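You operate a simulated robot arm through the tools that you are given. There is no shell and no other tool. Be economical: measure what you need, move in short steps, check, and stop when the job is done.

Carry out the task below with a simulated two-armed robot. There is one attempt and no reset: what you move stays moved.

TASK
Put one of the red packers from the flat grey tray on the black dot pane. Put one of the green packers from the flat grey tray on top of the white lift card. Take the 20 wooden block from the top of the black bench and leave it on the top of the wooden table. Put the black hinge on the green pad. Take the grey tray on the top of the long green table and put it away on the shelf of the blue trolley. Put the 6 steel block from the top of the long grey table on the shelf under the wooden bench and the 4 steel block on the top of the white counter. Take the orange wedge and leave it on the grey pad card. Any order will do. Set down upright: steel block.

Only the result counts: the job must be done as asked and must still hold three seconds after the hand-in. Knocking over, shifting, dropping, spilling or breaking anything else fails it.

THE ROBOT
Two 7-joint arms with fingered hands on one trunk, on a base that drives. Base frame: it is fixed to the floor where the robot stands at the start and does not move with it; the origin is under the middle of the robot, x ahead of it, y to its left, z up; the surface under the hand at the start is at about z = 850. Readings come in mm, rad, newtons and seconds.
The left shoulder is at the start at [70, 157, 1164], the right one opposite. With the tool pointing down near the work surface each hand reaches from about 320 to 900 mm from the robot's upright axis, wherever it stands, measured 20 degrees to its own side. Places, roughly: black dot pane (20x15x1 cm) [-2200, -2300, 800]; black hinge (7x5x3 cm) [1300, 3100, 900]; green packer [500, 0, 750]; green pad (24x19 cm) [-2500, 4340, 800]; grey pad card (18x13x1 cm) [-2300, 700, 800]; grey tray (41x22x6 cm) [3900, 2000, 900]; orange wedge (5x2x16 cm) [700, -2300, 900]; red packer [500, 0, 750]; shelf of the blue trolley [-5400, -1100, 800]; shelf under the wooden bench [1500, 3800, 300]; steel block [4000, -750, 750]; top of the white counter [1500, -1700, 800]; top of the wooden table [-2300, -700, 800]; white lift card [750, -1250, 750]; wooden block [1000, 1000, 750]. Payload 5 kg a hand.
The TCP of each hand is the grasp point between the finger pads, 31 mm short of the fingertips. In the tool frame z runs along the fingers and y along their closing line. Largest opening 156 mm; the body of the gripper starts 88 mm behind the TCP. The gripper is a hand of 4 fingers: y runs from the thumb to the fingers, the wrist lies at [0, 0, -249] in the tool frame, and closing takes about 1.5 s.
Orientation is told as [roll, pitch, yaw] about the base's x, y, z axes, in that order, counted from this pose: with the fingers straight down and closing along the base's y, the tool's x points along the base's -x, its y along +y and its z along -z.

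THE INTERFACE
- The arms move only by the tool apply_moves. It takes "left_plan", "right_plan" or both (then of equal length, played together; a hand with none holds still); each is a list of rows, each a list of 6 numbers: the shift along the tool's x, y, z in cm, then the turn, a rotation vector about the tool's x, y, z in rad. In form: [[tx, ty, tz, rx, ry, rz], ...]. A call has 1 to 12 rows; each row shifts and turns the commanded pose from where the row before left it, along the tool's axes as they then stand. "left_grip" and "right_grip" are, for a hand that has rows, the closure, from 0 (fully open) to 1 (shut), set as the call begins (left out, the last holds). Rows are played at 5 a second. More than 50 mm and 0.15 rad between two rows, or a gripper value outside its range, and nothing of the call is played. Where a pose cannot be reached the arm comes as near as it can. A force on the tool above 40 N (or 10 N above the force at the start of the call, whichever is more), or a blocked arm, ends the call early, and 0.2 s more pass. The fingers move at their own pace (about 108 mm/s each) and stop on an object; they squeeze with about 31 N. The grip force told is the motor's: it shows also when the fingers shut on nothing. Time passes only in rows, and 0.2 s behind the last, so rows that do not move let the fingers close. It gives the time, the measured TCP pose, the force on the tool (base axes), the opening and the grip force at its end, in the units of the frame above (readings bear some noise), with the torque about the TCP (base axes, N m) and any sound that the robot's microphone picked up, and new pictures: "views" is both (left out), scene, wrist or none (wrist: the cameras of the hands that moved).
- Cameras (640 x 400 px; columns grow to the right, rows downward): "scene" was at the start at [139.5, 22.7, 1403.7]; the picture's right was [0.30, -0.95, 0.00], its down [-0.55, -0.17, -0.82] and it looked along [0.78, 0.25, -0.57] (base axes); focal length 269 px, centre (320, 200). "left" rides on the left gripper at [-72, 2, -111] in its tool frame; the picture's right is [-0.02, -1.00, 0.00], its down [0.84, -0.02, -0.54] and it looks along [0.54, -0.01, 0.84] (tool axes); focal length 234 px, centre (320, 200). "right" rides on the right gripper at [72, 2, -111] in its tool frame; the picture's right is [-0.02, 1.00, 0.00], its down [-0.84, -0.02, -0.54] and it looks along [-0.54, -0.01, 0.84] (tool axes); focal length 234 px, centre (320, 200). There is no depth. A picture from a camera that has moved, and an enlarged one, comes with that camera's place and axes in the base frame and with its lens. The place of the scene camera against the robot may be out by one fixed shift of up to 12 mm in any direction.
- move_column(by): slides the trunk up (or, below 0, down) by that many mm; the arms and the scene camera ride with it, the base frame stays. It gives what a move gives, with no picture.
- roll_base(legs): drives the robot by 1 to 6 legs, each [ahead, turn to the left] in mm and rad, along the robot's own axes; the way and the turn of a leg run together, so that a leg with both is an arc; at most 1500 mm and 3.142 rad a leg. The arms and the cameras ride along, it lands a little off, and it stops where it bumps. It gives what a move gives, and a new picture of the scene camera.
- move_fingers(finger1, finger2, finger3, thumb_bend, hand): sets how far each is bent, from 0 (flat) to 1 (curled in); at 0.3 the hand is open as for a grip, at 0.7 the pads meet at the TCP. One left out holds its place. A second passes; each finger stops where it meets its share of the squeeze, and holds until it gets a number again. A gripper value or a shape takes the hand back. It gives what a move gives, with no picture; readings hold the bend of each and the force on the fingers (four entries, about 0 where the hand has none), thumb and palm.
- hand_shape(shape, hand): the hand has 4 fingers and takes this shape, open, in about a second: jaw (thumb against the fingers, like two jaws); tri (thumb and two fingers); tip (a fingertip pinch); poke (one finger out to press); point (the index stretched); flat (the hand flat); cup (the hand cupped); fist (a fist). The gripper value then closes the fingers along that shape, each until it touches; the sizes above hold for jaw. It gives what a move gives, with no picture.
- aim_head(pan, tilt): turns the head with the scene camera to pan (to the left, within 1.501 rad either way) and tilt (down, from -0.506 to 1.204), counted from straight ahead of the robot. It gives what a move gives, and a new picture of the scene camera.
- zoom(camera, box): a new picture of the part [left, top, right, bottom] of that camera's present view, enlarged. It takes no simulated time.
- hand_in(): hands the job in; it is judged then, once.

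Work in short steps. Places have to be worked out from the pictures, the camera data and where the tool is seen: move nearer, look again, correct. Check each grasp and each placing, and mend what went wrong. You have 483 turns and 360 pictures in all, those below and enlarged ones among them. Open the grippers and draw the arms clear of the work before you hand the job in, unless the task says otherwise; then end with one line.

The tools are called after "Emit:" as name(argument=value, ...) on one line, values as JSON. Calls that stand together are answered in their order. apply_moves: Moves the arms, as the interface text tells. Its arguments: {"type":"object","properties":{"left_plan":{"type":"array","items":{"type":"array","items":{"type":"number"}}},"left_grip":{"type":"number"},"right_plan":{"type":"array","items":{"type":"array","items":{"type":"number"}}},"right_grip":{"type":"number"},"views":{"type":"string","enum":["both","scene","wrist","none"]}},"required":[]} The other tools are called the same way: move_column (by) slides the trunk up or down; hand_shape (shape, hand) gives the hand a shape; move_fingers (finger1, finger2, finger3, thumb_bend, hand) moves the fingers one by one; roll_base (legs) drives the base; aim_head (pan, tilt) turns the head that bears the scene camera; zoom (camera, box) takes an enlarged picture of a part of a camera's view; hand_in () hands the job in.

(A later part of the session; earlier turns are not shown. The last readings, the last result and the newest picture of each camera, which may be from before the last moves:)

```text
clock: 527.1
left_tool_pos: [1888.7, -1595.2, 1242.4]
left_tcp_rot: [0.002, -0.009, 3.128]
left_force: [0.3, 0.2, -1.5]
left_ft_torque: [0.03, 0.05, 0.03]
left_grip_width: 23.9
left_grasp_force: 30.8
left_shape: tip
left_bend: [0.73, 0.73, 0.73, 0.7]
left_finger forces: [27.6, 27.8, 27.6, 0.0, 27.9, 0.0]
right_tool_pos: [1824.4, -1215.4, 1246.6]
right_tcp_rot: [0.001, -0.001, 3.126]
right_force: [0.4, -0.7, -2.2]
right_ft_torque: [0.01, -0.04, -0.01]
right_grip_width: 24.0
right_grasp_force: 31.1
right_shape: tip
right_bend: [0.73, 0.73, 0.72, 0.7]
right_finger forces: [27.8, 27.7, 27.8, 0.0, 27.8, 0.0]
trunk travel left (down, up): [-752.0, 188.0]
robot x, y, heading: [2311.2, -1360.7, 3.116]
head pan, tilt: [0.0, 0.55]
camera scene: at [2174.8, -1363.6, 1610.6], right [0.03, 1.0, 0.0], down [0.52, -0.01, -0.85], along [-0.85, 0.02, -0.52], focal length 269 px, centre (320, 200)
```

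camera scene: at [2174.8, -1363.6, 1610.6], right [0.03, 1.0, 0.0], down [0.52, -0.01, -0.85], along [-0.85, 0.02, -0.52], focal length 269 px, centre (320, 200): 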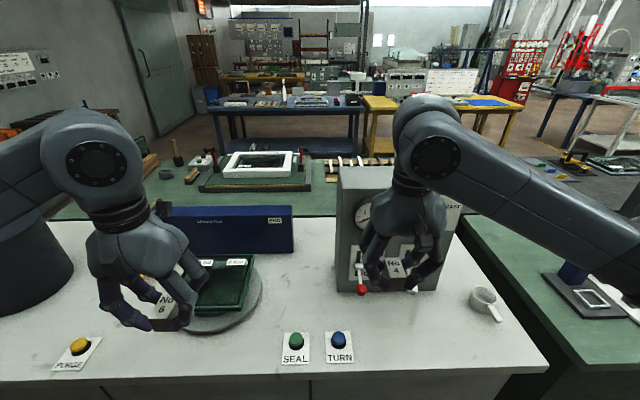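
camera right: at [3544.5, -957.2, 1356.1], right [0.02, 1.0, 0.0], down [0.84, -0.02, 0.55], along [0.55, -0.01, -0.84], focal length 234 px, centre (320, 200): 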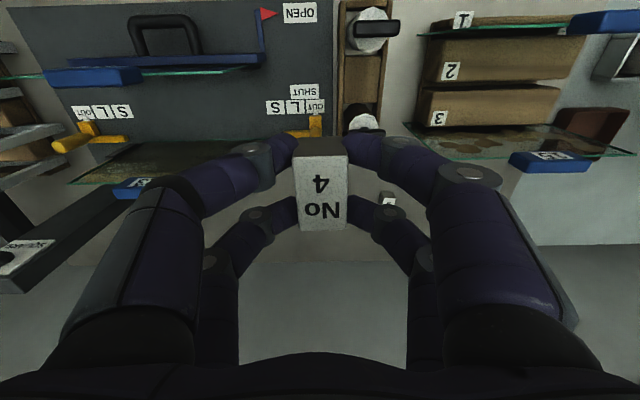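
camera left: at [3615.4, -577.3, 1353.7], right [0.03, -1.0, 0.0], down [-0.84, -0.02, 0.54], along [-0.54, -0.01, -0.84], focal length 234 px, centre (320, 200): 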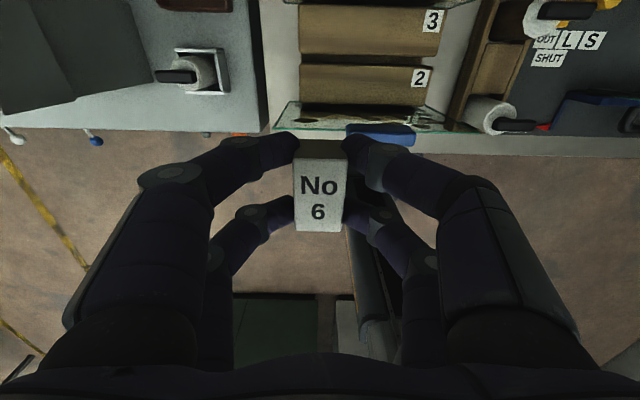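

The counter is free around [1705, -1110]. I move the right hand there and lower to ~910.

Emit:
apply_moves(right_plan=[[-3, -2.6, 0, 0, 0, 0], [-3, -2.6, 0, 0, 0, 0], [-3, -2.6, 0, 0, 0, 0], [-2.9, -2.7, 0, 0, 0, 0], [0, 0, 4, 0, 0, 0], [0, 0, 4, 0, 0, 0], [0, 0, 4, 0, 0, 0], [0, 0, 4, 0, 0, 0], [0, 0, 4, 0, 0, 0], [0, 0, 4, 0, 0, 0], [0, 0, 4, 0, 0, 0], [0, 0, 0, 0, 0, 0]], views="both")

```text
clock: 529.7
left_tool_pos: [1888.9, -1594.7, 1243.0]
left_tcp_rot: [0.002, -0.009, 3.125]
left_force: [-0.9, 0.7, -2.7]
left_ft_torque: [0.04, -0.02, -0.01]
left_grip_width: 24.0
left_grasp_force: 30.8
left_shape: tip
left_bend: [0.73, 0.73, 0.73, 0.7]
left_finger forces: [27.6, 27.7, 27.5, 0.0, 27.8, 0.0]
right_tool_pos: [1705.5, -1108.2, 966.9]
right_tcp_rot: [-0.001, -0.004, 3.125]
right_force: [0.0, 0.1, -2.0]
right_ft_torque: [-0.06, 0.0, 0.01]
right_grip_width: 23.9
right_grasp_force: 31.2
right_shape: tip
right_bend: [0.73, 0.73, 0.72, 0.7]
right_finger forces: [27.9, 27.8, 27.9, 0.0, 27.8, 0.1]
trunk travel left (down, up): [-752.0, 188.0]
robot x, y, heading: [2309.6, -1359.8, 3.117]
head pan, tilt: [0.0, 0.55]
camera scene: at [2175.2, -1364.0, 1610.7], right [0.03, 1.0, 0.0], down [0.52, -0.01, -0.85], along [-0.85, 0.02, -0.52], focal length 269 px, centre (320, 200)
camera right: at [1778.9, -1110.8, 1077.2], right [-0.04, -1.0, 0.0], down [-0.84, 0.03, 0.55], along [-0.55, 0.02, -0.84], focal length 234 px, centre (320, 200)
```

scene: 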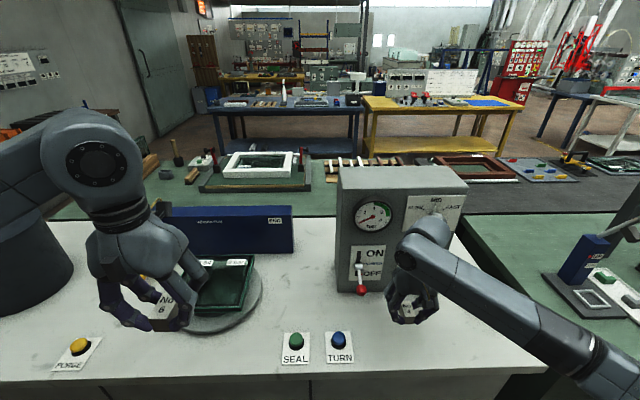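
right: 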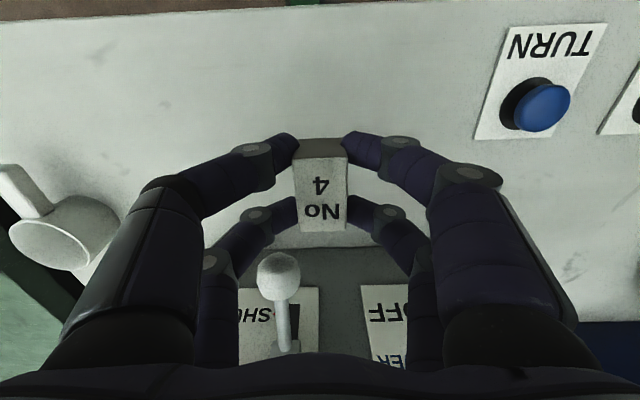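

A lever knob on the grey box is near, so I shift 30 mm toward the front edge, then lower to contact.

Emit:
apply_moves(right_plan=[[3, 0, 0, 0, 0, 0], [0, 0, 3, 0, 0, 0], [0, 0, 3, 0, 0, 0], [0, 0, 1, 0, 0, 0], [0, 0, 0, 0, 0, 0]], views="none")

Emit:
apply_moves(right_plan=[[0, 0, 0.4, 0, 0, 0], [0, 0, 0.4, 0, 0, 0], [0, 0, 0, 0, 0, 0]], views="none")

```text
clock: 530.9
left_tool_pos: [1887.7, -1595.6, 1241.4]
left_tcp_rot: [0.0, -0.008, 3.127]
left_force: [0.4, 1.2, -2.7]
left_ft_torque: [0.02, 0.02, 0.03]
left_grip_width: 23.8
left_grasp_force: 30.9
left_shape: tip
left_bend: [0.73, 0.73, 0.73, 0.7]
left_finger forces: [27.6, 27.9, 27.6, 0.0, 27.7, 0.2]
right_tool_pos: [1736.1, -1108.1, 895.2]
right_tcp_rot: [0.002, -0.002, 3.125]
right_force: [-0.1, -0.2, -1.6]
right_ft_torque: [-0.02, 0.0, 0.0]
right_grip_width: 23.8
right_grasp_force: 30.9
right_shape: tip
right_bend: [0.73, 0.73, 0.72, 0.7]
right_finger forces: [27.9, 27.9, 27.9, 0.1, 27.9, 0.0]
trunk travel left (down, up): [-752.0, 188.0]
robot x, y, heading: [2307.8, -1363.0, 3.119]
head pan, tilt: [0.0, 0.55]
```

```text
clock: 531.7
left_tool_pos: [1888.3, -1595.7, 1243.1]
left_tcp_rot: [-0.001, -0.009, 3.129]
left_force: [0.6, 0.0, -2.1]
left_ft_torque: [-0.03, -0.01, 0.0]
left_grip_width: 23.9
left_grasp_force: 30.9
left_shape: tip
left_bend: [0.73, 0.73, 0.73, 0.7]
left_finger forces: [27.5, 27.8, 27.6, 0.0, 27.7, 0.0]
right_tool_pos: [1735.4, -1109.5, 889.3]
right_tcp_rot: [-0.002, -0.002, 3.127]
right_force: [0.3, -0.5, -1.9]
right_ft_torque: [-0.01, 0.0, 0.0]
right_grip_width: 23.4
right_grasp_force: 31.2
right_shape: tip
right_bend: [0.73, 0.73, 0.72, 0.7]
right_finger forces: [28.0, 27.9, 27.9, 0.1, 28.0, 0.0]
trunk travel left (down, up): [-752.0, 188.0]
robot x, y, heading: [2310.6, -1365.6, 3.116]
head pan, tilt: [0.0, 0.55]
```

Emit:
apply_moves(right_plan=[[0, 0, 0.3, 0, 0, 0], [0, 0, 0.3, 0, 0, 0], [0, 0, 0, 0, 0, 0]], views="none")

```text
clock: 532.5
left_tool_pos: [1890.0, -1594.6, 1242.9]
left_tcp_rot: [0.002, -0.01, 3.126]
left_force: [0.9, 0.3, -1.9]
left_ft_torque: [0.01, 0.02, 0.01]
left_grip_width: 24.1
left_grasp_force: 31.3
left_shape: tip
left_bend: [0.73, 0.73, 0.73, 0.7]
left_finger forces: [27.6, 27.8, 27.7, 0.0, 27.8, 0.0]
right_tool_pos: [1734.6, -1108.6, 884.5]
right_tcp_rot: [0.0, -0.007, 3.125]
right_force: [1.0, 2.5, 14.7]
right_ft_torque: [0.11, -0.21, 0.03]
right_grip_width: 24.1
right_grasp_force: 31.1
right_shape: tip
right_bend: [0.73, 0.73, 0.73, 0.7]
right_finger forces: [29.9, 28.3, 28.9, 0.1, 31.7, 0.0]
trunk travel left (down, up): [-752.0, 188.0]
robot x, y, heading: [2307.4, -1363.0, 3.119]
head pan, tilt: [0.0, 0.55]
```

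Contact at 885. Ease up slightly, open, rise and retract.

Emit:
apply_moves(right_plan=[[0, 0, -0.1, 0, 0, 0], [0, 0, 0, 0, 0, 0]], views="none")

Emit:
apply_moves(right_plan=[[0, 0, 0, 0, 0, 0], [0, 0, 0, 0, 0, 0], [0, 0, 0, 0, 0, 0], [0, 0, -2, 0, 0, 0], [0, 0, -4, 0, 0, 0], [0, 0, -4, 0, 0, 0], [0, 0, -4, 0, 0, 0], [0, 0, -4, 0, 0, 0], [1, 0, -4, 0, 0, 0], [3, 0, -3, 0, 0, 0], [4, 0, 0, 0, 0, 0], [4, 0, 0, 0, 0, 0]], right_grip=0.6, views="scene")

Emit:
zoom(camera="scene", box=[330, 250, 510, 370])

```text
clock: 533.1
left_tool_pos: [1888.5, -1595.6, 1243.9]
left_tcp_rot: [0.001, -0.008, 3.128]
left_force: [0.0, 0.3, -1.4]
left_ft_torque: [-0.01, 0.0, 0.03]
left_grip_width: 23.9
left_grasp_force: 31.3
left_shape: tip
left_bend: [0.73, 0.73, 0.73, 0.7]
left_finger forces: [27.6, 27.8, 27.6, 0.0, 27.7, 0.0]
right_tool_pos: [1735.4, -1108.3, 884.8]
right_tcp_rot: [0.0, -0.005, 3.126]
right_force: [-3.9, 2.5, 14.2]
right_ft_torque: [0.07, -0.09, 0.03]
right_grip_width: 24.1
right_grasp_force: 31.0
right_shape: tip
right_bend: [0.73, 0.73, 0.73, 0.7]
right_finger forces: [29.7, 28.5, 28.9, 0.1, 31.6, 0.1]
trunk travel left (down, up): [-752.0, 188.0]
robot x, y, heading: [2310.1, -1362.7, 3.114]
head pan, tilt: [0.0, 0.55]
```

```text
clock: 535.7
left_tool_pos: [1891.1, -1594.3, 1243.4]
left_tcp_rot: [0.0, -0.01, 3.127]
left_force: [-0.4, 0.9, -1.7]
left_ft_torque: [-0.04, 0.08, 0.0]
left_grip_width: 24.1
left_grasp_force: 31.4
left_shape: tip
left_bend: [0.73, 0.73, 0.73, 0.7]
left_finger forces: [27.5, 27.8, 27.6, 0.1, 27.8, 0.1]
right_tool_pos: [1859.5, -1109.6, 1132.6]
right_tcp_rot: [0.0, -0.003, 3.125]
right_force: [0.8, 1.2, 0.1]
right_ft_torque: [-0.01, 0.05, -0.01]
right_grip_width: 62.0
right_grasp_force: 0.0
right_shape: tip
right_bend: [0.73, 0.73, 0.73, 0.7]
right_finger forces: [0.0, 0.0, 0.0, 0.0, 0.1, 0.1]
trunk travel left (down, up): [-752.0, 188.0]
robot x, y, heading: [2312.7, -1362.1, 3.122]
head pan, tilt: [0.0, 0.55]
camera scene: at [2177.3, -1363.5, 1610.9], right [0.03, 1.0, 0.0], down [0.52, -0.01, -0.85], along [-0.85, 0.02, -0.52], focal length 269 px, centre (320, 200)
```

scene: 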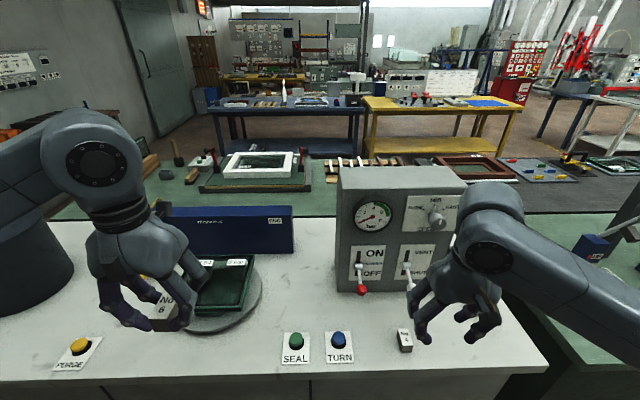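

```text
3.33 times, centred on (420, 310) of scene
camera zoom: at [2177.3, -1363.5, 1610.9], right [0.03, 1.0, 0.0], down [0.52, -0.01, -0.85], along [-0.85, 0.02, -0.52], focal length 897 px, centre (-13, -167)
```

zoom: 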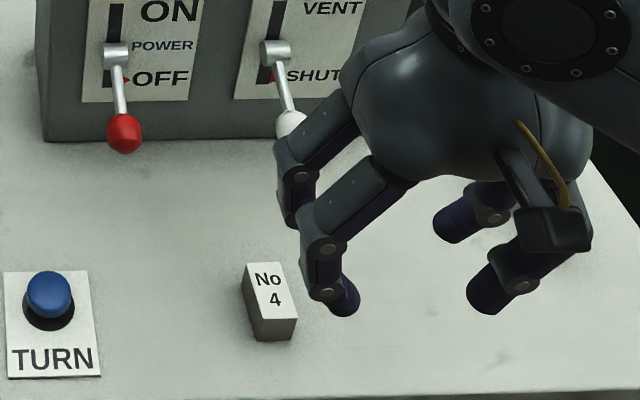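

No 4 stands on the counter. Now No 6 to the shelf under the wooden bench: drive north along the aisle and face the bench's south end.

Emit:
roll_base(legs=[[-60, 0], [0, -1.549], [1100, 0], [1050, 0], [1000, 0], [0, 1.571]])

Emit:
roll_base(legs=[[760, 0], [0, -1.571]])

Emit:
aim_head(pan=0.0, tilt=0.7)

```text
clock: 559.3
left_tool_pos: [1937.2, 1540.7, 1242.9]
left_tcp_rot: [0.0, -0.008, -3.139]
left_force: [-0.1, -1.0, -2.8]
left_ft_torque: [0.0, 0.01, 0.01]
left_grip_width: 23.9
left_grasp_force: 30.6
left_shape: tip
left_bend: [0.73, 0.73, 0.73, 0.7]
left_finger forces: [27.4, 27.5, 27.5, 0.0, 27.6, 0.0]
right_tool_pos: [1897.4, 2024.6, 1132.9]
right_tcp_rot: [0.0, -0.002, -3.139]
right_force: [0.3, 0.3, 0.5]
right_ft_torque: [0.01, 0.01, 0.05]
right_grip_width: 62.1
right_grasp_force: 0.1
right_shape: tip
right_bend: [0.73, 0.73, 0.73, 0.7]
right_finger forces: [0.0, 0.0, 0.1, 0.1, 0.0, 0.0]
trunk travel left (down, up): [-752.0, 188.0]
robot x, y, heading: [2356.1, 1779.5, 3.126]
head pan, tilt: [0.0, 0.55]
camera scene: at [2219.6, 1776.7, 1610.7], right [0.01, 1.0, 0.0], down [0.52, 0.0, -0.85], along [-0.85, 0.01, -0.52], focal length 269 px, centre (320, 200)
```

scene: 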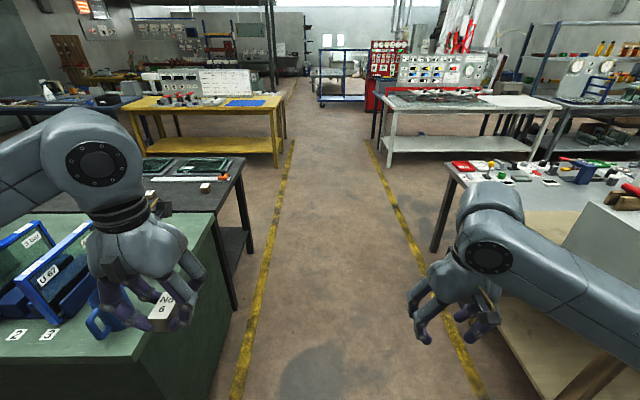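

```text
clock: 567.3
left_tool_pos: [1334.6, 2197.6, 1241.3]
left_tcp_rot: [0.0, -0.009, 1.581]
left_force: [-0.1, -0.9, -1.7]
left_ft_torque: [-0.02, -0.01, 0.01]
left_grip_width: 23.3
left_grasp_force: 31.1
left_shape: tip
left_bend: [0.73, 0.73, 0.73, 0.7]
left_finger forces: [27.4, 27.4, 27.4, 0.0, 27.5, 0.0]
right_tool_pos: [1820.0, 2241.9, 1132.4]
right_tcp_rot: [0.001, -0.002, 1.58]
right_force: [1.2, 0.5, -0.2]
right_ft_torque: [-0.02, 0.0, -0.03]
right_grip_width: 61.9
right_grasp_force: 0.0
right_shape: tip
right_bend: [0.73, 0.73, 0.73, 0.7]
right_finger forces: [0.0, 0.1, 0.0, 0.1, 0.0, 0.1]
trunk travel left (down, up): [-752.0, 188.0]
robot x, y, heading: [1581.1, 1781.4, 1.575]
head pan, tilt: [0.0, 0.55]
camera scene: at [1582.9, 1918.1, 1610.7], right [1.0, 0.0, 0.0], down [0.0, -0.52, -0.85], along [0.0, 0.85, -0.52], focal length 269 px, centre (320, 200)
```

scene: 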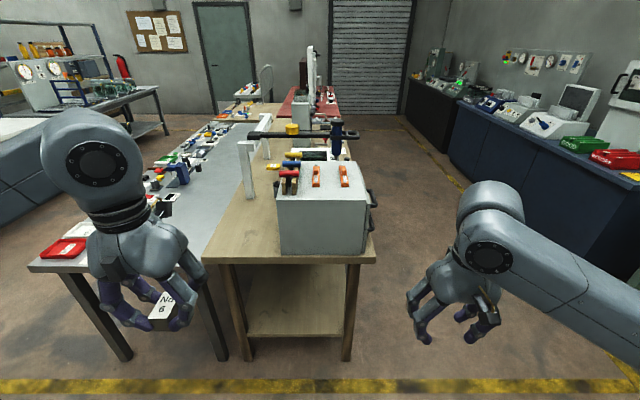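

```text
clock: 568.0
left_tool_pos: [1334.8, 2196.4, 1242.9]
left_tcp_rot: [-0.001, -0.008, 1.582]
left_force: [-0.3, 1.6, -1.8]
left_ft_torque: [0.01, -0.01, 0.01]
left_grip_width: 23.5
left_grasp_force: 30.7
left_shape: tip
left_bend: [0.73, 0.73, 0.73, 0.7]
left_finger forces: [27.4, 27.5, 27.3, 0.0, 27.4, 0.0]
right_tool_pos: [1820.3, 2240.9, 1133.0]
right_tcp_rot: [0.0, -0.003, 1.582]
right_force: [-0.2, -0.2, 0.2]
right_ft_torque: [-0.02, -0.02, -0.01]
right_grip_width: 61.8
right_grasp_force: 0.1
right_shape: tip
right_bend: [0.73, 0.73, 0.73, 0.7]
right_finger forces: [0.0, 0.0, 0.1, 0.0, 0.1, 0.0]
trunk travel left (down, up): [-752.0, 188.0]
robot x, y, heading: [1576.5, 1780.1, 1.571]
head pan, tilt: [0.0, 0.7]
camera scene: at [1583.3, 1913.3, 1597.6], right [1.0, 0.0, 0.0], down [0.0, -0.64, -0.77], along [0.0, 0.77, -0.64], focal length 269 px, centre (320, 200)
```

scene: 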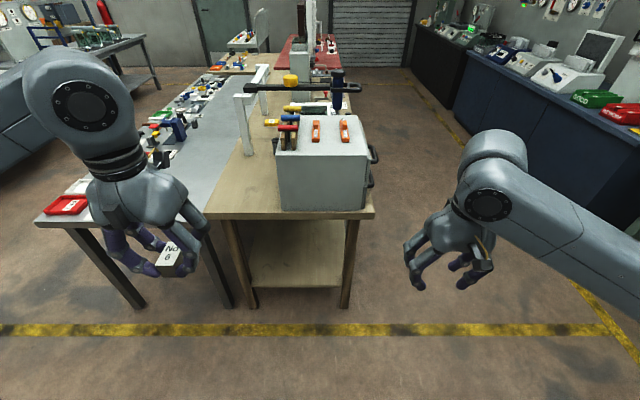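

I'm centred on the bench; its shelf front edge is near y ≈ 2735. I lower the trunk 700 mm and look beneath the bench.

Emit:
move_column(by=-700)

Emit:
roll_base(legs=[[330, 0]])

Emit:
aim_head(pan=0.1, tilt=0.55)

```text
refused: -700 is not a number from -400 to 400
```

```text
clock: 570.1
left_tool_pos: [1338.9, 2526.4, 1241.1]
left_tcp_rot: [0.0, -0.009, 1.575]
left_force: [-0.1, 0.2, -2.8]
left_ft_torque: [-0.02, -0.03, -0.03]
left_grip_width: 23.5
left_grasp_force: 30.7
left_shape: tip
left_bend: [0.73, 0.73, 0.73, 0.7]
left_finger forces: [27.4, 27.6, 27.3, 0.0, 27.5, 0.0]
right_tool_pos: [1823.7, 2567.0, 1133.3]
right_tcp_rot: [-0.001, -0.003, 1.574]
right_force: [0.6, -0.2, -0.1]
right_ft_torque: [0.03, 0.02, 0.02]
right_grip_width: 62.0
right_grasp_force: 0.0
right_shape: tip
right_bend: [0.73, 0.73, 0.73, 0.7]
right_finger forces: [0.0, 0.0, 0.0, 0.0, 0.1, 0.0]
trunk travel left (down, up): [-752.0, 188.0]
robot x, y, heading: [1580.2, 2109.0, 1.561]
head pan, tilt: [0.0, 0.7]
camera scene: at [1585.1, 2240.5, 1597.7], right [1.0, -0.01, 0.0], down [0.0, -0.64, -0.77], along [0.01, 0.77, -0.64], focal length 269 px, centre (320, 200)
```

scene: 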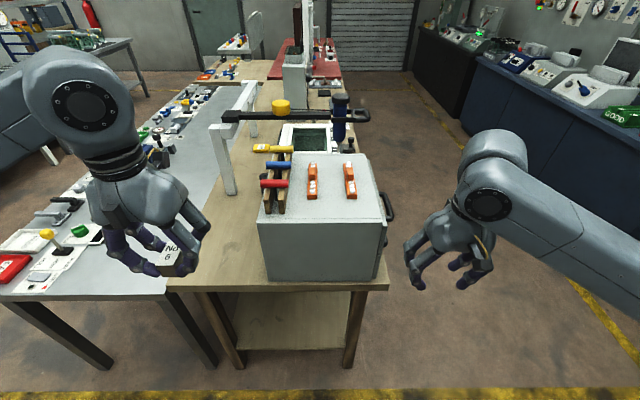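

```text
clock: 570.9
left_tool_pos: [1339.0, 2527.0, 1242.6]
left_tcp_rot: [0.0, -0.007, 1.573]
left_force: [0.1, -0.6, -2.1]
left_ft_torque: [0.03, 0.01, -0.01]
left_grip_width: 23.6
left_grasp_force: 31.1
left_shape: tip
left_bend: [0.73, 0.73, 0.73, 0.7]
left_finger forces: [27.4, 27.5, 27.5, 0.0, 27.5, 0.0]
right_tool_pos: [1823.0, 2568.5, 1132.4]
right_tcp_rot: [0.0, -0.001, 1.574]
right_force: [1.1, 0.4, 0.2]
right_ft_torque: [-0.02, 0.0, 0.01]
right_grip_width: 61.8
right_grasp_force: 0.1
right_shape: tip
right_bend: [0.73, 0.73, 0.73, 0.7]
right_finger forces: [0.0, 0.0, 0.0, 0.1, 0.0, 0.1]
trunk travel left (down, up): [-752.0, 188.0]
robot x, y, heading: [1579.0, 2114.9, 1.566]
head pan, tilt: [0.099, 0.55]
camera scene: at [1576.2, 2247.1, 1610.5], right [1.0, 0.09, 0.0], down [0.05, -0.52, -0.85], along [-0.08, 0.85, -0.52], focal length 269 px, centre (320, 200)
```

scene: 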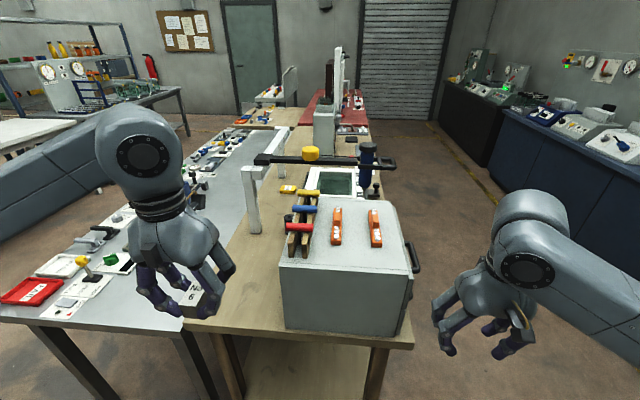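

Emit:
move_column(by=-390)

Emit:
move_column(by=-330)

Emit:
aim_head(pan=0.1, tilt=0.6)

```text
clock: 574.6
left_tool_pos: [1338.3, 2526.5, 853.2]
left_tcp_rot: [-0.003, -0.01, 1.574]
left_force: [-0.1, 0.4, -1.2]
left_ft_torque: [0.0, 0.01, -0.03]
left_grip_width: 23.6
left_grasp_force: 31.0
left_shape: tip
left_bend: [0.73, 0.73, 0.73, 0.7]
left_finger forces: [27.5, 27.4, 27.5, 0.1, 27.4, 0.1]
right_tool_pos: [1823.6, 2568.3, 742.9]
right_tcp_rot: [-0.001, -0.002, 1.575]
right_force: [0.4, -0.6, -0.1]
right_ft_torque: [-0.02, -0.01, 0.0]
right_grip_width: 62.3
right_grasp_force: 0.0
right_shape: tip
right_bend: [0.73, 0.73, 0.73, 0.7]
right_finger forces: [0.0, 0.0, 0.0, 0.0, 0.0, 0.1]
trunk travel left (down, up): [-362.0, 578.0]
robot x, y, heading: [1580.9, 2109.4, 1.563]
head pan, tilt: [0.099, 0.55]
```

```text
clock: 577.9
left_tool_pos: [1339.2, 2527.9, 522.9]
left_tcp_rot: [-0.002, -0.009, 1.575]
left_force: [-0.6, 0.3, -1.0]
left_ft_torque: [0.02, -0.03, 0.02]
left_grip_width: 23.7
left_grasp_force: 30.9
left_shape: tip
left_bend: [0.73, 0.73, 0.73, 0.7]
left_finger forces: [27.4, 27.6, 27.4, 0.0, 27.6, 0.1]
right_tool_pos: [1824.7, 2568.2, 412.5]
right_tcp_rot: [0.0, -0.002, 1.575]
right_force: [0.5, -0.1, -0.1]
right_ft_torque: [0.01, -0.01, 0.02]
right_grip_width: 62.0
right_grasp_force: 0.1
right_shape: tip
right_bend: [0.73, 0.73, 0.73, 0.7]
right_finger forces: [0.0, 0.0, 0.0, 0.1, 0.0, 0.0]
trunk travel left (down, up): [-32.0, 908.0]
robot x, y, heading: [1578.6, 2110.8, 1.56]
head pan, tilt: [0.099, 0.55]
```

```text
clock: 578.5
left_tool_pos: [1338.1, 2525.8, 520.9]
left_tcp_rot: [0.0, -0.01, 1.574]
left_force: [-0.1, 0.1, -1.3]
left_ft_torque: [0.0, -0.01, -0.02]
left_grip_width: 23.4
left_grasp_force: 30.8
left_shape: tip
left_bend: [0.73, 0.73, 0.73, 0.7]
left_finger forces: [27.5, 27.5, 27.4, 0.1, 27.5, 0.0]
right_tool_pos: [1823.5, 2567.7, 413.9]
right_tcp_rot: [0.001, -0.002, 1.576]
right_force: [1.7, 0.4, -0.1]
right_ft_torque: [-0.02, -0.03, 0.03]
right_grip_width: 61.7
right_grasp_force: 0.1
right_shape: tip
right_bend: [0.73, 0.73, 0.73, 0.7]
right_finger forces: [0.1, 0.1, 0.0, 0.1, 0.0, 0.0]
trunk travel left (down, up): [-32.0, 908.0]
robot x, y, heading: [1580.6, 2114.6, 1.562]
head pan, tilt: [0.099, 0.6]
camera scene: at [1576.4, 2244.7, 886.2], right [1.0, 0.09, 0.0], down [0.05, -0.56, -0.83], along [-0.08, 0.82, -0.56], focal length 269 px, centre (320, 200)
```

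scene: 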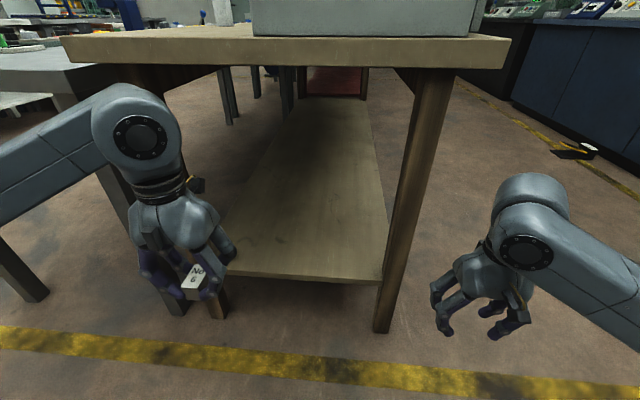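

The shelf is clear. I lower and shift the left hand, then extend it under the bench to about [1450, 2850].

Emit:
apply_moves(left_plan=[[0, -3.7, 3.3, 0, 0, 0], [0, -3.7, 3.3, 0, 0, 0], [0, -3.8, 3.3, 0, 0, 0], [-4, 0, 0, 0, 0, 0], [-4, 0, 0, 0, 0, 0], [-4, 0, 0, 0, 0, 0], [-4, 0, 0, 0, 0, 0], [-4, 0, 0, 0, 0, 0], [0, 0, 0, 0, 0, 0]], views="both")

```text
refused: row 3 steps farther than a row can; nothing moved
```

Emit:
apply_moves(left_plan=[[0, -3.6, 3.2, 0, 0, 0], [0, -3.6, 3.2, 0, 0, 0], [0, -3.6, 3.2, 0, 0, 0], [-4, 0, 0, 0, 0, 0], [-4, 0, 0, 0, 0, 0], [-4, 0, 0, 0, 0, 0], [-4, 0, 0, 0, 0, 0], [-4, 0, 0, 0, 0, 0], [0, 0, 0, 0, 0, 0]], views="both")

```text
clock: 580.5
left_tool_pos: [1446.3, 2727.4, 427.8]
left_tcp_rot: [-0.001, -0.01, 1.574]
left_force: [0.2, 0.8, -1.6]
left_ft_torque: [0.02, -0.03, 0.01]
left_grip_width: 23.6
left_grasp_force: 30.7
left_shape: tip
left_bend: [0.73, 0.73, 0.73, 0.7]
left_finger forces: [27.6, 27.8, 27.6, 0.1, 27.6, 0.1]
right_tool_pos: [1824.6, 2568.5, 413.6]
right_tcp_rot: [0.0, -0.002, 1.577]
right_force: [0.2, 0.1, -0.8]
right_ft_torque: [-0.04, 0.01, -0.01]
right_grip_width: 62.0
right_grasp_force: 0.1
right_shape: tip
right_bend: [0.73, 0.73, 0.73, 0.7]
right_finger forces: [0.0, 0.1, 0.0, 0.0, 0.1, 0.0]
trunk travel left (down, up): [-32.0, 908.0]
robot x, y, heading: [1579.0, 2115.4, 1.565]
head pan, tilt: [0.099, 0.6]
camera scene: at [1576.5, 2244.8, 886.1], right [1.0, 0.09, 0.0], down [0.05, -0.56, -0.82], along [-0.08, 0.82, -0.57], focal length 269 px, centre (320, 200)
camera left: at [1444.1, 2798.8, 539.3], right [1.0, 0.03, 0.0], down [0.02, -0.84, 0.54], along [0.01, -0.54, -0.84], focal length 234 px, centre (320, 200)
```

scene: 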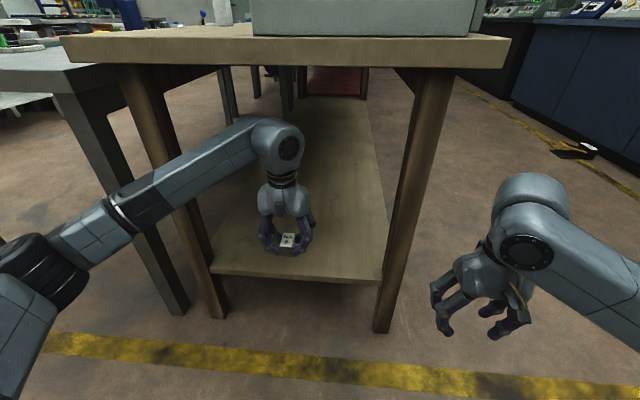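
left: 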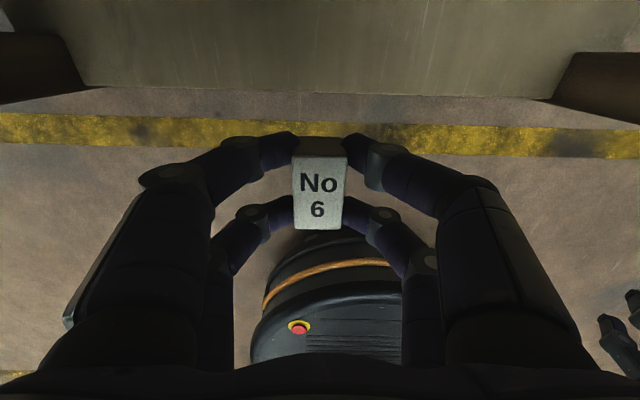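

The shelf's front edge is at y ≈ 2763. I extend to about [1500, 2870].

Emit:
apply_moves(left_plan=[[0, -2.7, 0, 0, 0, 0], [0, -2.7, 0, 0, 0, 0], [-3.6, 0, 0, 0, 0, 0], [-3.6, 0, 0, 0, 0, 0], [-3.6, 0, 0, 0, 0, 0], [-3.5, 0, 0, 0, 0, 0], [0, 0, 0, 0, 0, 0]], views="both")

```text
clock: 582.1
left_tool_pos: [1500.0, 2873.1, 430.0]
left_tcp_rot: [0.0, -0.008, 1.573]
left_force: [1.0, 0.6, -1.9]
left_ft_torque: [0.02, -0.01, -0.02]
left_grip_width: 23.6
left_grasp_force: 31.4
left_shape: tip
left_bend: [0.73, 0.73, 0.73, 0.7]
left_finger forces: [27.6, 27.7, 27.6, 0.0, 27.7, 0.1]
right_tool_pos: [1823.3, 2567.5, 413.8]
right_tcp_rot: [-0.002, -0.003, 1.573]
right_force: [0.3, 0.4, 1.2]
right_ft_torque: [-0.03, 0.0, 0.0]
right_grip_width: 61.8
right_grasp_force: 0.0
right_shape: tip
right_bend: [0.73, 0.73, 0.73, 0.7]
right_finger forces: [0.1, 0.0, 0.0, 0.0, 0.0, 0.0]
trunk travel left (down, up): [-32.0, 908.0]
robot x, y, heading: [1577.0, 2112.5, 1.567]
head pan, tilt: [0.099, 0.6]
camera scene: at [1576.6, 2244.8, 886.1], right [1.0, 0.09, 0.0], down [0.05, -0.56, -0.82], along [-0.08, 0.82, -0.57], focal length 269 px, centre (320, 200)
camera left: at [1495.7, 2943.9, 540.7], right [1.0, 0.03, 0.0], down [0.02, -0.84, 0.54], along [0.01, -0.54, -0.84], focal length 234 px, centre (320, 200)
```

scene: 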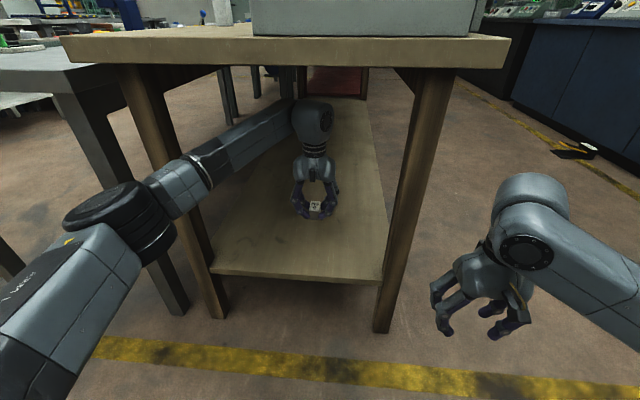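
left: 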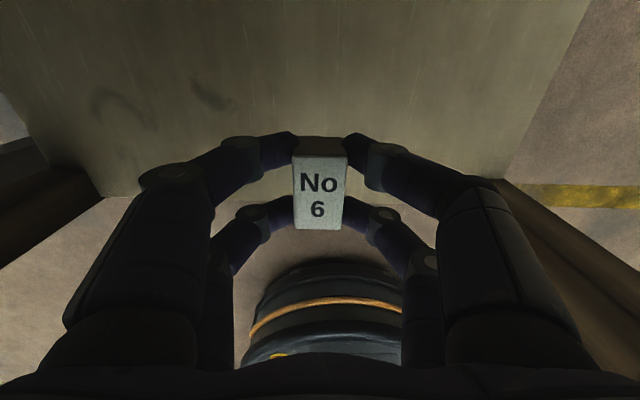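

Over the shelf. I lower toward it.

Emit:
apply_moves(left_plan=[[0, 0, 3, 0, 0, 0], [0, 0, 3, 0, 0, 0], [0, 0, 1, 0, 0, 0], [0, 0, 0, 0, 0, 0]], views="both")

```text
clock: 583.1
left_tool_pos: [1498.4, 2872.4, 357.3]
left_tcp_rot: [0.0, -0.009, 1.574]
left_force: [0.5, 0.8, -2.5]
left_ft_torque: [0.01, 0.0, 0.02]
left_grip_width: 23.7
left_grasp_force: 31.3
left_shape: tip
left_bend: [0.73, 0.73, 0.73, 0.7]
left_finger forces: [27.6, 27.7, 27.7, 0.0, 27.7, 0.0]
right_tool_pos: [1823.8, 2567.7, 413.6]
right_tcp_rot: [0.0, 0.001, 1.575]
right_force: [0.4, -1.1, 0.1]
right_ft_torque: [0.03, 0.01, 0.0]
right_grip_width: 62.1
right_grasp_force: 0.0
right_shape: tip
right_bend: [0.73, 0.73, 0.73, 0.7]
right_finger forces: [0.1, 0.0, 0.0, 0.0, 0.0, 0.1]
trunk travel left (down, up): [-32.0, 908.0]
robot x, y, heading: [1578.1, 2109.5, 1.561]
head pan, tilt: [0.099, 0.6]
camera scene: at [1576.5, 2244.8, 886.1], right [1.0, 0.09, 0.0], down [0.05, -0.56, -0.82], along [-0.08, 0.82, -0.57], focal length 269 px, centre (320, 200)
camera left: at [1495.5, 2943.3, 469.6], right [1.0, 0.03, 0.0], down [0.02, -0.84, 0.54], along [0.01, -0.54, -0.84], focal length 234 px, centre (320, 200)
```

scene: 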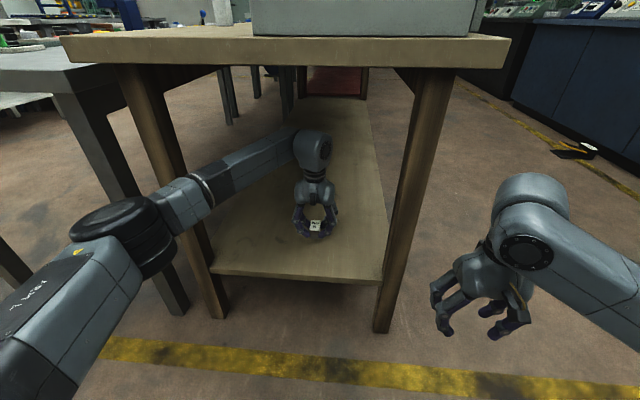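
left: 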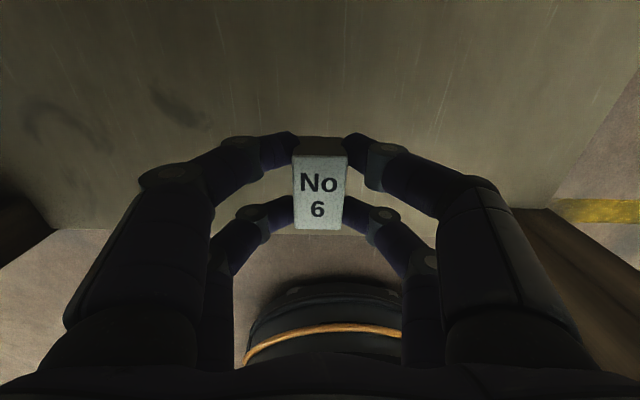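

Emit:
apply_moves(left_plan=[[0, 0, 0.7, 0, 0, 0], [0, 0, 0.6, 0, 0, 0], [0, 0, 0.5, 0, 0, 0], [0, 0, 0, 0, 0, 0]], views="none")

Emit:
apply_moves(left_plan=[[0, 0, 0.4, 0, 0, 0], [0, 0, 0.3, 0, 0, 0], [0, 0, 0, 0, 0, 0]], views="none")

```text
clock: 584.1
left_tool_pos: [1498.6, 2871.3, 341.1]
left_tcp_rot: [0.0, -0.008, 1.574]
left_force: [-0.4, 0.5, -2.0]
left_ft_torque: [-0.03, 0.01, 0.03]
left_grip_width: 23.4
left_grasp_force: 30.9
left_shape: tip
left_bend: [0.73, 0.73, 0.73, 0.7]
left_finger forces: [27.6, 27.7, 27.7, 0.0, 27.8, 0.1]
right_tool_pos: [1824.1, 2568.0, 412.6]
right_tcp_rot: [-0.001, -0.002, 1.575]
right_force: [0.4, 0.1, 0.5]
right_ft_torque: [0.02, 0.01, -0.02]
right_grip_width: 61.9
right_grasp_force: 0.1
right_shape: tip
right_bend: [0.73, 0.73, 0.73, 0.7]
right_finger forces: [0.1, 0.0, 0.0, 0.0, 0.0, 0.0]
trunk travel left (down, up): [-32.0, 908.0]
robot x, y, heading: [1576.1, 2107.7, 1.565]
head pan, tilt: [0.099, 0.6]
```

```text
clock: 584.9
left_tool_pos: [1499.5, 2872.6, 332.7]
left_tcp_rot: [0.002, -0.009, 1.572]
left_force: [0.5, 0.1, -1.5]
left_ft_torque: [-0.02, -0.02, -0.01]
left_grip_width: 23.5
left_grasp_force: 31.2
left_shape: tip
left_bend: [0.73, 0.73, 0.73, 0.7]
left_finger forces: [27.6, 27.7, 27.7, 0.0, 27.7, 0.0]
right_tool_pos: [1823.2, 2569.2, 412.9]
right_tcp_rot: [0.0, -0.004, 1.575]
right_force: [0.2, -0.3, -0.6]
right_ft_torque: [-0.01, -0.02, 0.0]
right_grip_width: 62.0
right_grasp_force: 0.0
right_shape: tip
right_bend: [0.73, 0.73, 0.73, 0.7]
right_finger forces: [0.0, 0.0, 0.0, 0.0, 0.0, 0.0]
trunk travel left (down, up): [-32.0, 908.0]
robot x, y, heading: [1578.3, 2112.3, 1.564]
head pan, tilt: [0.099, 0.6]
```

Emit:
apply_moves(left_plan=[[0, 0, 0.4, 0, 0, 0], [0, 0, 0.3, 0, 0, 0], [0, 0, 0, 0, 0, 0]], views="none")

Emit:
apply_moves(left_plan=[[0, 0, 0.3, 0, 0, 0], [0, 0, 0.2, 0, 0, 0], [0, 0, 0, 0, 0, 0]], views="none")

```text
clock: 585.7
left_tool_pos: [1499.9, 2871.5, 327.2]
left_tcp_rot: [0.002, -0.01, 1.573]
left_force: [-0.1, -0.6, -3.0]
left_ft_torque: [0.02, 0.01, 0.0]
left_grip_width: 23.6
left_grasp_force: 30.7
left_shape: tip
left_bend: [0.73, 0.73, 0.73, 0.7]
left_finger forces: [27.6, 27.7, 27.7, 0.1, 27.7, 0.0]
right_tool_pos: [1823.2, 2569.0, 413.1]
right_tcp_rot: [0.001, -0.003, 1.574]
right_force: [-0.3, 0.4, 1.0]
right_ft_torque: [-0.02, 0.0, -0.03]
right_grip_width: 62.0
right_grasp_force: 0.1
right_shape: tip
right_bend: [0.73, 0.73, 0.73, 0.7]
right_finger forces: [0.1, 0.1, 0.0, 0.0, 0.0, 0.0]
trunk travel left (down, up): [-32.0, 908.0]
robot x, y, heading: [1577.2, 2110.3, 1.565]
head pan, tilt: [0.099, 0.6]
```

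```text
clock: 586.5
left_tool_pos: [1499.3, 2873.2, 323.2]
left_tcp_rot: [-0.002, -0.01, 1.574]
left_force: [-0.1, -0.4, -2.6]
left_ft_torque: [-0.02, 0.01, 0.02]
left_grip_width: 23.5
left_grasp_force: 31.1
left_shape: tip
left_bend: [0.73, 0.73, 0.73, 0.7]
left_finger forces: [27.6, 27.7, 27.7, 0.1, 27.7, 0.1]
right_tool_pos: [1822.9, 2568.2, 413.7]
right_tcp_rot: [-0.001, -0.001, 1.574]
right_force: [0.6, 0.1, 0.7]
right_ft_torque: [0.0, -0.01, -0.01]
right_grip_width: 62.1
right_grasp_force: 0.1
right_shape: tip
right_bend: [0.73, 0.73, 0.73, 0.7]
right_finger forces: [0.1, 0.0, 0.1, 0.0, 0.0, 0.0]
trunk travel left (down, up): [-32.0, 908.0]
robot x, y, heading: [1579.2, 2112.7, 1.567]
head pan, tilt: [0.099, 0.6]
```

Emit:
apply_moves(left_plan=[[0, 0, 0.4, 0, 0, 0], [0, 0, 0.4, 0, 0, 0], [0, 0, 0, 0, 0, 0]], views="wrist")

```text
clock: 587.3
left_tool_pos: [1499.6, 2872.2, 314.5]
left_tcp_rot: [0.0, -0.009, 1.575]
left_force: [-0.1, -0.2, -1.5]
left_ft_torque: [-0.01, -0.05, -0.02]
left_grip_width: 23.4
left_grasp_force: 30.5
left_shape: tip
left_bend: [0.73, 0.73, 0.73, 0.7]
left_finger forces: [27.6, 27.8, 27.7, 0.1, 27.7, 0.0]
right_tool_pos: [1824.1, 2566.9, 412.5]
right_tcp_rot: [0.0, -0.002, 1.575]
right_force: [0.9, 0.5, -0.1]
right_ft_torque: [0.0, 0.02, -0.01]
right_grip_width: 62.3
right_grasp_force: 0.1
right_shape: tip
right_bend: [0.73, 0.73, 0.73, 0.7]
right_finger forces: [0.0, 0.1, 0.0, 0.0, 0.1, 0.0]
trunk travel left (down, up): [-32.0, 908.0]
robot x, y, heading: [1576.5, 2112.6, 1.565]
head pan, tilt: [0.099, 0.6]
camera left: at [1496.3, 2943.6, 426.5], right [1.0, 0.03, 0.0], down [0.02, -0.84, 0.54], along [0.01, -0.54, -0.84], focal length 234 px, centre (320, 200)
```

left: 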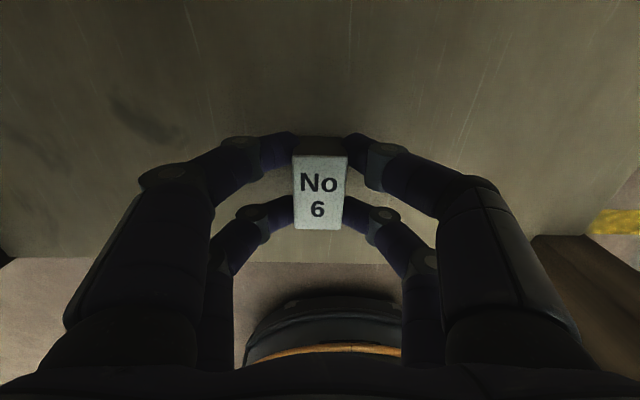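

Emit:
apply_moves(left_plan=[[0, 0, 0.4, 0, 0, 0], [0, 0, 0.3, 0, 0, 0], [0, 0, 0, 0, 0, 0]], views="none")

Emit:
apply_moves(left_plan=[[0, 0, 0.4, 0, 0, 0], [0, 0, 0.3, 0, 0, 0], [0, 0, 0, 0, 0, 0]], views="none")

```text
clock: 588.1
left_tool_pos: [1499.5, 2871.9, 307.3]
left_tcp_rot: [0.002, -0.008, 1.574]
left_force: [-0.4, -0.7, -2.3]
left_ft_torque: [0.02, 0.02, 0.03]
left_grip_width: 23.8
left_grasp_force: 30.9
left_shape: tip
left_bend: [0.73, 0.73, 0.73, 0.7]
left_finger forces: [27.6, 27.8, 27.7, 0.1, 27.7, 0.0]
right_tool_pos: [1822.9, 2567.9, 413.1]
right_tcp_rot: [-0.001, -0.002, 1.575]
right_force: [0.3, 0.5, 0.0]
right_ft_torque: [0.02, -0.01, 0.0]
right_grip_width: 61.8
right_grasp_force: 0.1
right_shape: tip
right_bend: [0.73, 0.73, 0.73, 0.7]
right_finger forces: [0.0, 0.1, 0.0, 0.1, 0.0, 0.1]
trunk travel left (down, up): [-32.0, 908.0]
robot x, y, heading: [1578.2, 2110.0, 1.567]
head pan, tilt: [0.099, 0.6]
```

```text
clock: 588.9
left_tool_pos: [1500.8, 2872.4, 300.8]
left_tcp_rot: [0.0, -0.008, 1.576]
left_force: [0.1, -0.5, -2.6]
left_ft_torque: [0.0, 0.01, 0.0]
left_grip_width: 23.6
left_grasp_force: 31.7
left_shape: tip
left_bend: [0.73, 0.73, 0.73, 0.7]
left_finger forces: [27.6, 27.7, 27.7, 0.0, 27.7, 0.0]
right_tool_pos: [1824.1, 2568.2, 412.2]
right_tcp_rot: [-0.002, -0.003, 1.574]
right_force: [0.3, -0.4, 0.4]
right_ft_torque: [-0.02, 0.02, 0.01]
right_grip_width: 62.2
right_grasp_force: 0.1
right_shape: tip
right_bend: [0.73, 0.73, 0.73, 0.7]
right_finger forces: [0.0, 0.0, 0.0, 0.0, 0.0, 0.0]
trunk travel left (down, up): [-32.0, 908.0]
robot x, y, heading: [1581.3, 2110.2, 1.562]
head pan, tilt: [0.099, 0.6]
```

Emit:
zoom(camera="scene", box=[270, 160, 370, 260])

Emit:
apply_moves(left_plan=[[0, 0, 0.4, 0, 0, 0], [0, 0, 0.4, 0, 0, 0], [0, 0, 0, 0, 0, 0]], views="none")

```text
4.00 times, centred on (320, 210) of scene
camera zoom: at [1576.5, 2244.8, 886.1], right [1.0, 0.09, 0.0], down [0.05, -0.56, -0.82], along [-0.08, 0.82, -0.57], focal length 1077 px, centre (320, 160)
```

zoom: 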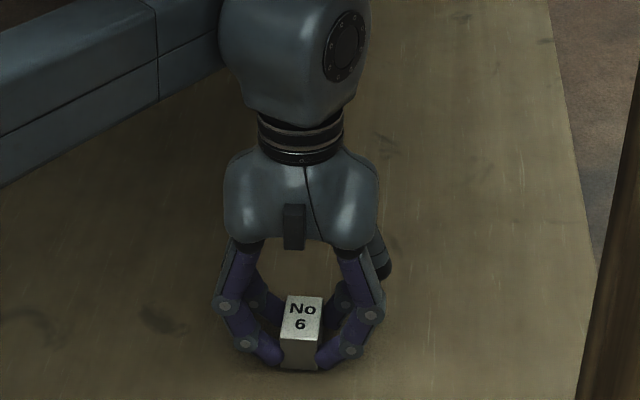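

```text
clock: 589.7
left_tool_pos: [1499.8, 2873.1, 295.8]
left_tcp_rot: [-0.002, -0.012, 1.574]
left_force: [-0.8, -3.0, 16.4]
left_ft_torque: [-0.06, 0.05, -0.04]
left_grip_width: 24.2
left_grasp_force: 31.0
left_shape: tip
left_bend: [0.73, 0.73, 0.73, 0.7]
left_finger forces: [30.0, 30.3, 29.2, 0.0, 29.8, 0.1]
right_tool_pos: [1823.0, 2567.1, 415.0]
right_tcp_rot: [-0.001, -0.005, 1.573]
right_force: [-0.1, 0.7, -0.3]
right_ft_torque: [0.02, -0.02, -0.03]
right_grip_width: 61.8
right_grasp_force: 0.2
right_shape: tip
right_bend: [0.73, 0.73, 0.73, 0.7]
right_finger forces: [0.0, 0.0, 0.0, 0.0, 0.1, 0.0]
trunk travel left (down, up): [-32.0, 908.0]
robot x, y, heading: [1577.2, 2111.2, 1.561]
head pan, tilt: [0.099, 0.6]
```

Contact at TCP 296 (shelf ≈ 260). I ease up 2 mm, open and withdraw upward then back.

Emit:
apply_moves(left_plan=[[0, 0, -0.2, 0, 0, 0], [0, 0, 0, 0, 0, 0]], views="none")

Emit:
apply_moves(left_plan=[[0, 0, 0, 0, 0, 0], [0, 0, 0, 0, 0, 0], [0, 0, 0, 0, 0, 0], [0, 0, -2, 0, 0, 0], [0, 0, -3, 0, 0, 0], [0, 0, -4, 0, 0, 0], [0, 0, -4, 0, 0, 0], [0, 0, -1, 0, 0, 0], [0, 0, 0, 0, 0, 0]], left_grip=0.6, views="scene")

Emit:
zoom(camera="scene", box=[270, 160, 370, 260])

```text
clock: 590.3
left_tool_pos: [1498.4, 2872.5, 295.6]
left_tcp_rot: [0.001, -0.011, 1.575]
left_force: [0.2, 0.8, 11.3]
left_ft_torque: [0.1, 0.03, -0.01]
left_grip_width: 23.8
left_grasp_force: 31.3
left_shape: tip
left_bend: [0.73, 0.73, 0.73, 0.7]
left_finger forces: [29.6, 29.5, 29.5, 0.0, 30.0, 0.0]
right_tool_pos: [1824.4, 2568.3, 413.8]
right_tcp_rot: [0.0, -0.003, 1.574]
right_force: [-0.3, 0.1, 0.4]
right_ft_torque: [-0.02, -0.01, -0.01]
right_grip_width: 62.2
right_grasp_force: 0.1
right_shape: tip
right_bend: [0.73, 0.73, 0.73, 0.7]
right_finger forces: [0.0, 0.0, 0.1, 0.0, 0.0, 0.0]
trunk travel left (down, up): [-32.0, 908.0]
robot x, y, heading: [1583.5, 2111.8, 1.564]
head pan, tilt: [0.099, 0.6]
```

```text
clock: 592.3
left_tool_pos: [1499.2, 2872.1, 434.7]
left_tcp_rot: [-0.001, -0.009, 1.573]
left_force: [-1.4, 0.1, 0.2]
left_ft_torque: [-0.01, 0.02, -0.03]
left_grip_width: 61.8
left_grasp_force: 0.1
left_shape: tip
left_bend: [0.73, 0.73, 0.73, 0.7]
left_finger forces: [0.0, 0.0, 0.0, 0.0, 0.0, 0.0]
right_tool_pos: [1823.1, 2568.7, 412.9]
right_tcp_rot: [-0.001, -0.002, 1.574]
right_force: [0.3, -0.6, 0.2]
right_ft_torque: [-0.03, 0.01, 0.0]
right_grip_width: 62.1
right_grasp_force: 0.0
right_shape: tip
right_bend: [0.73, 0.73, 0.73, 0.7]
right_finger forces: [0.0, 0.1, 0.1, 0.1, 0.0, 0.0]
trunk travel left (down, up): [-32.0, 908.0]
robot x, y, heading: [1580.4, 2115.8, 1.56]
head pan, tilt: [0.099, 0.6]
camera scene: at [1576.5, 2244.6, 886.2], right [1.0, 0.09, 0.0], down [0.05, -0.56, -0.82], along [-0.08, 0.82, -0.57], focal length 269 px, centre (320, 200)
```

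scene: 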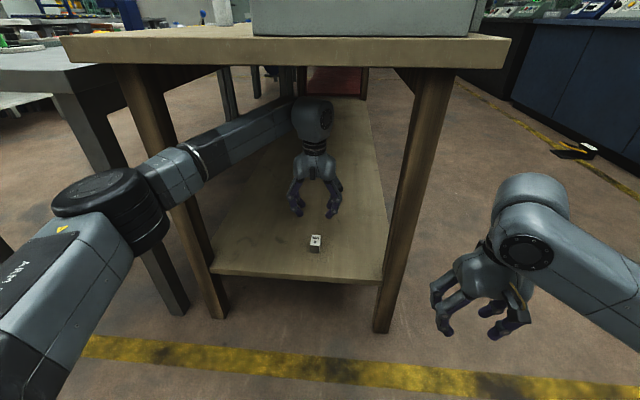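

```text
4.00 times, centred on (320, 210) of scene
camera zoom: at [1576.5, 2244.6, 886.2], right [1.0, 0.09, 0.0], down [0.05, -0.56, -0.82], along [-0.08, 0.82, -0.57], focal length 1077 px, centre (320, 160)
```

zoom: 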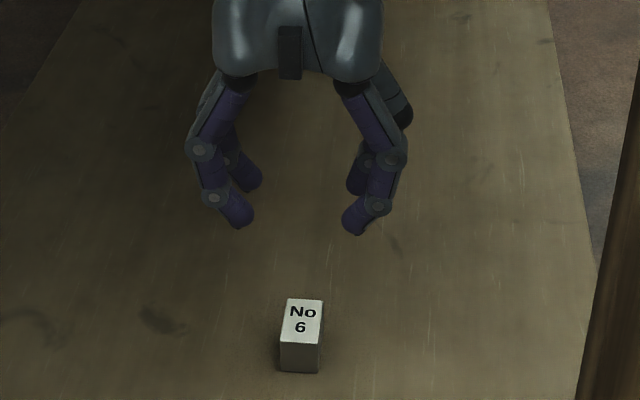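

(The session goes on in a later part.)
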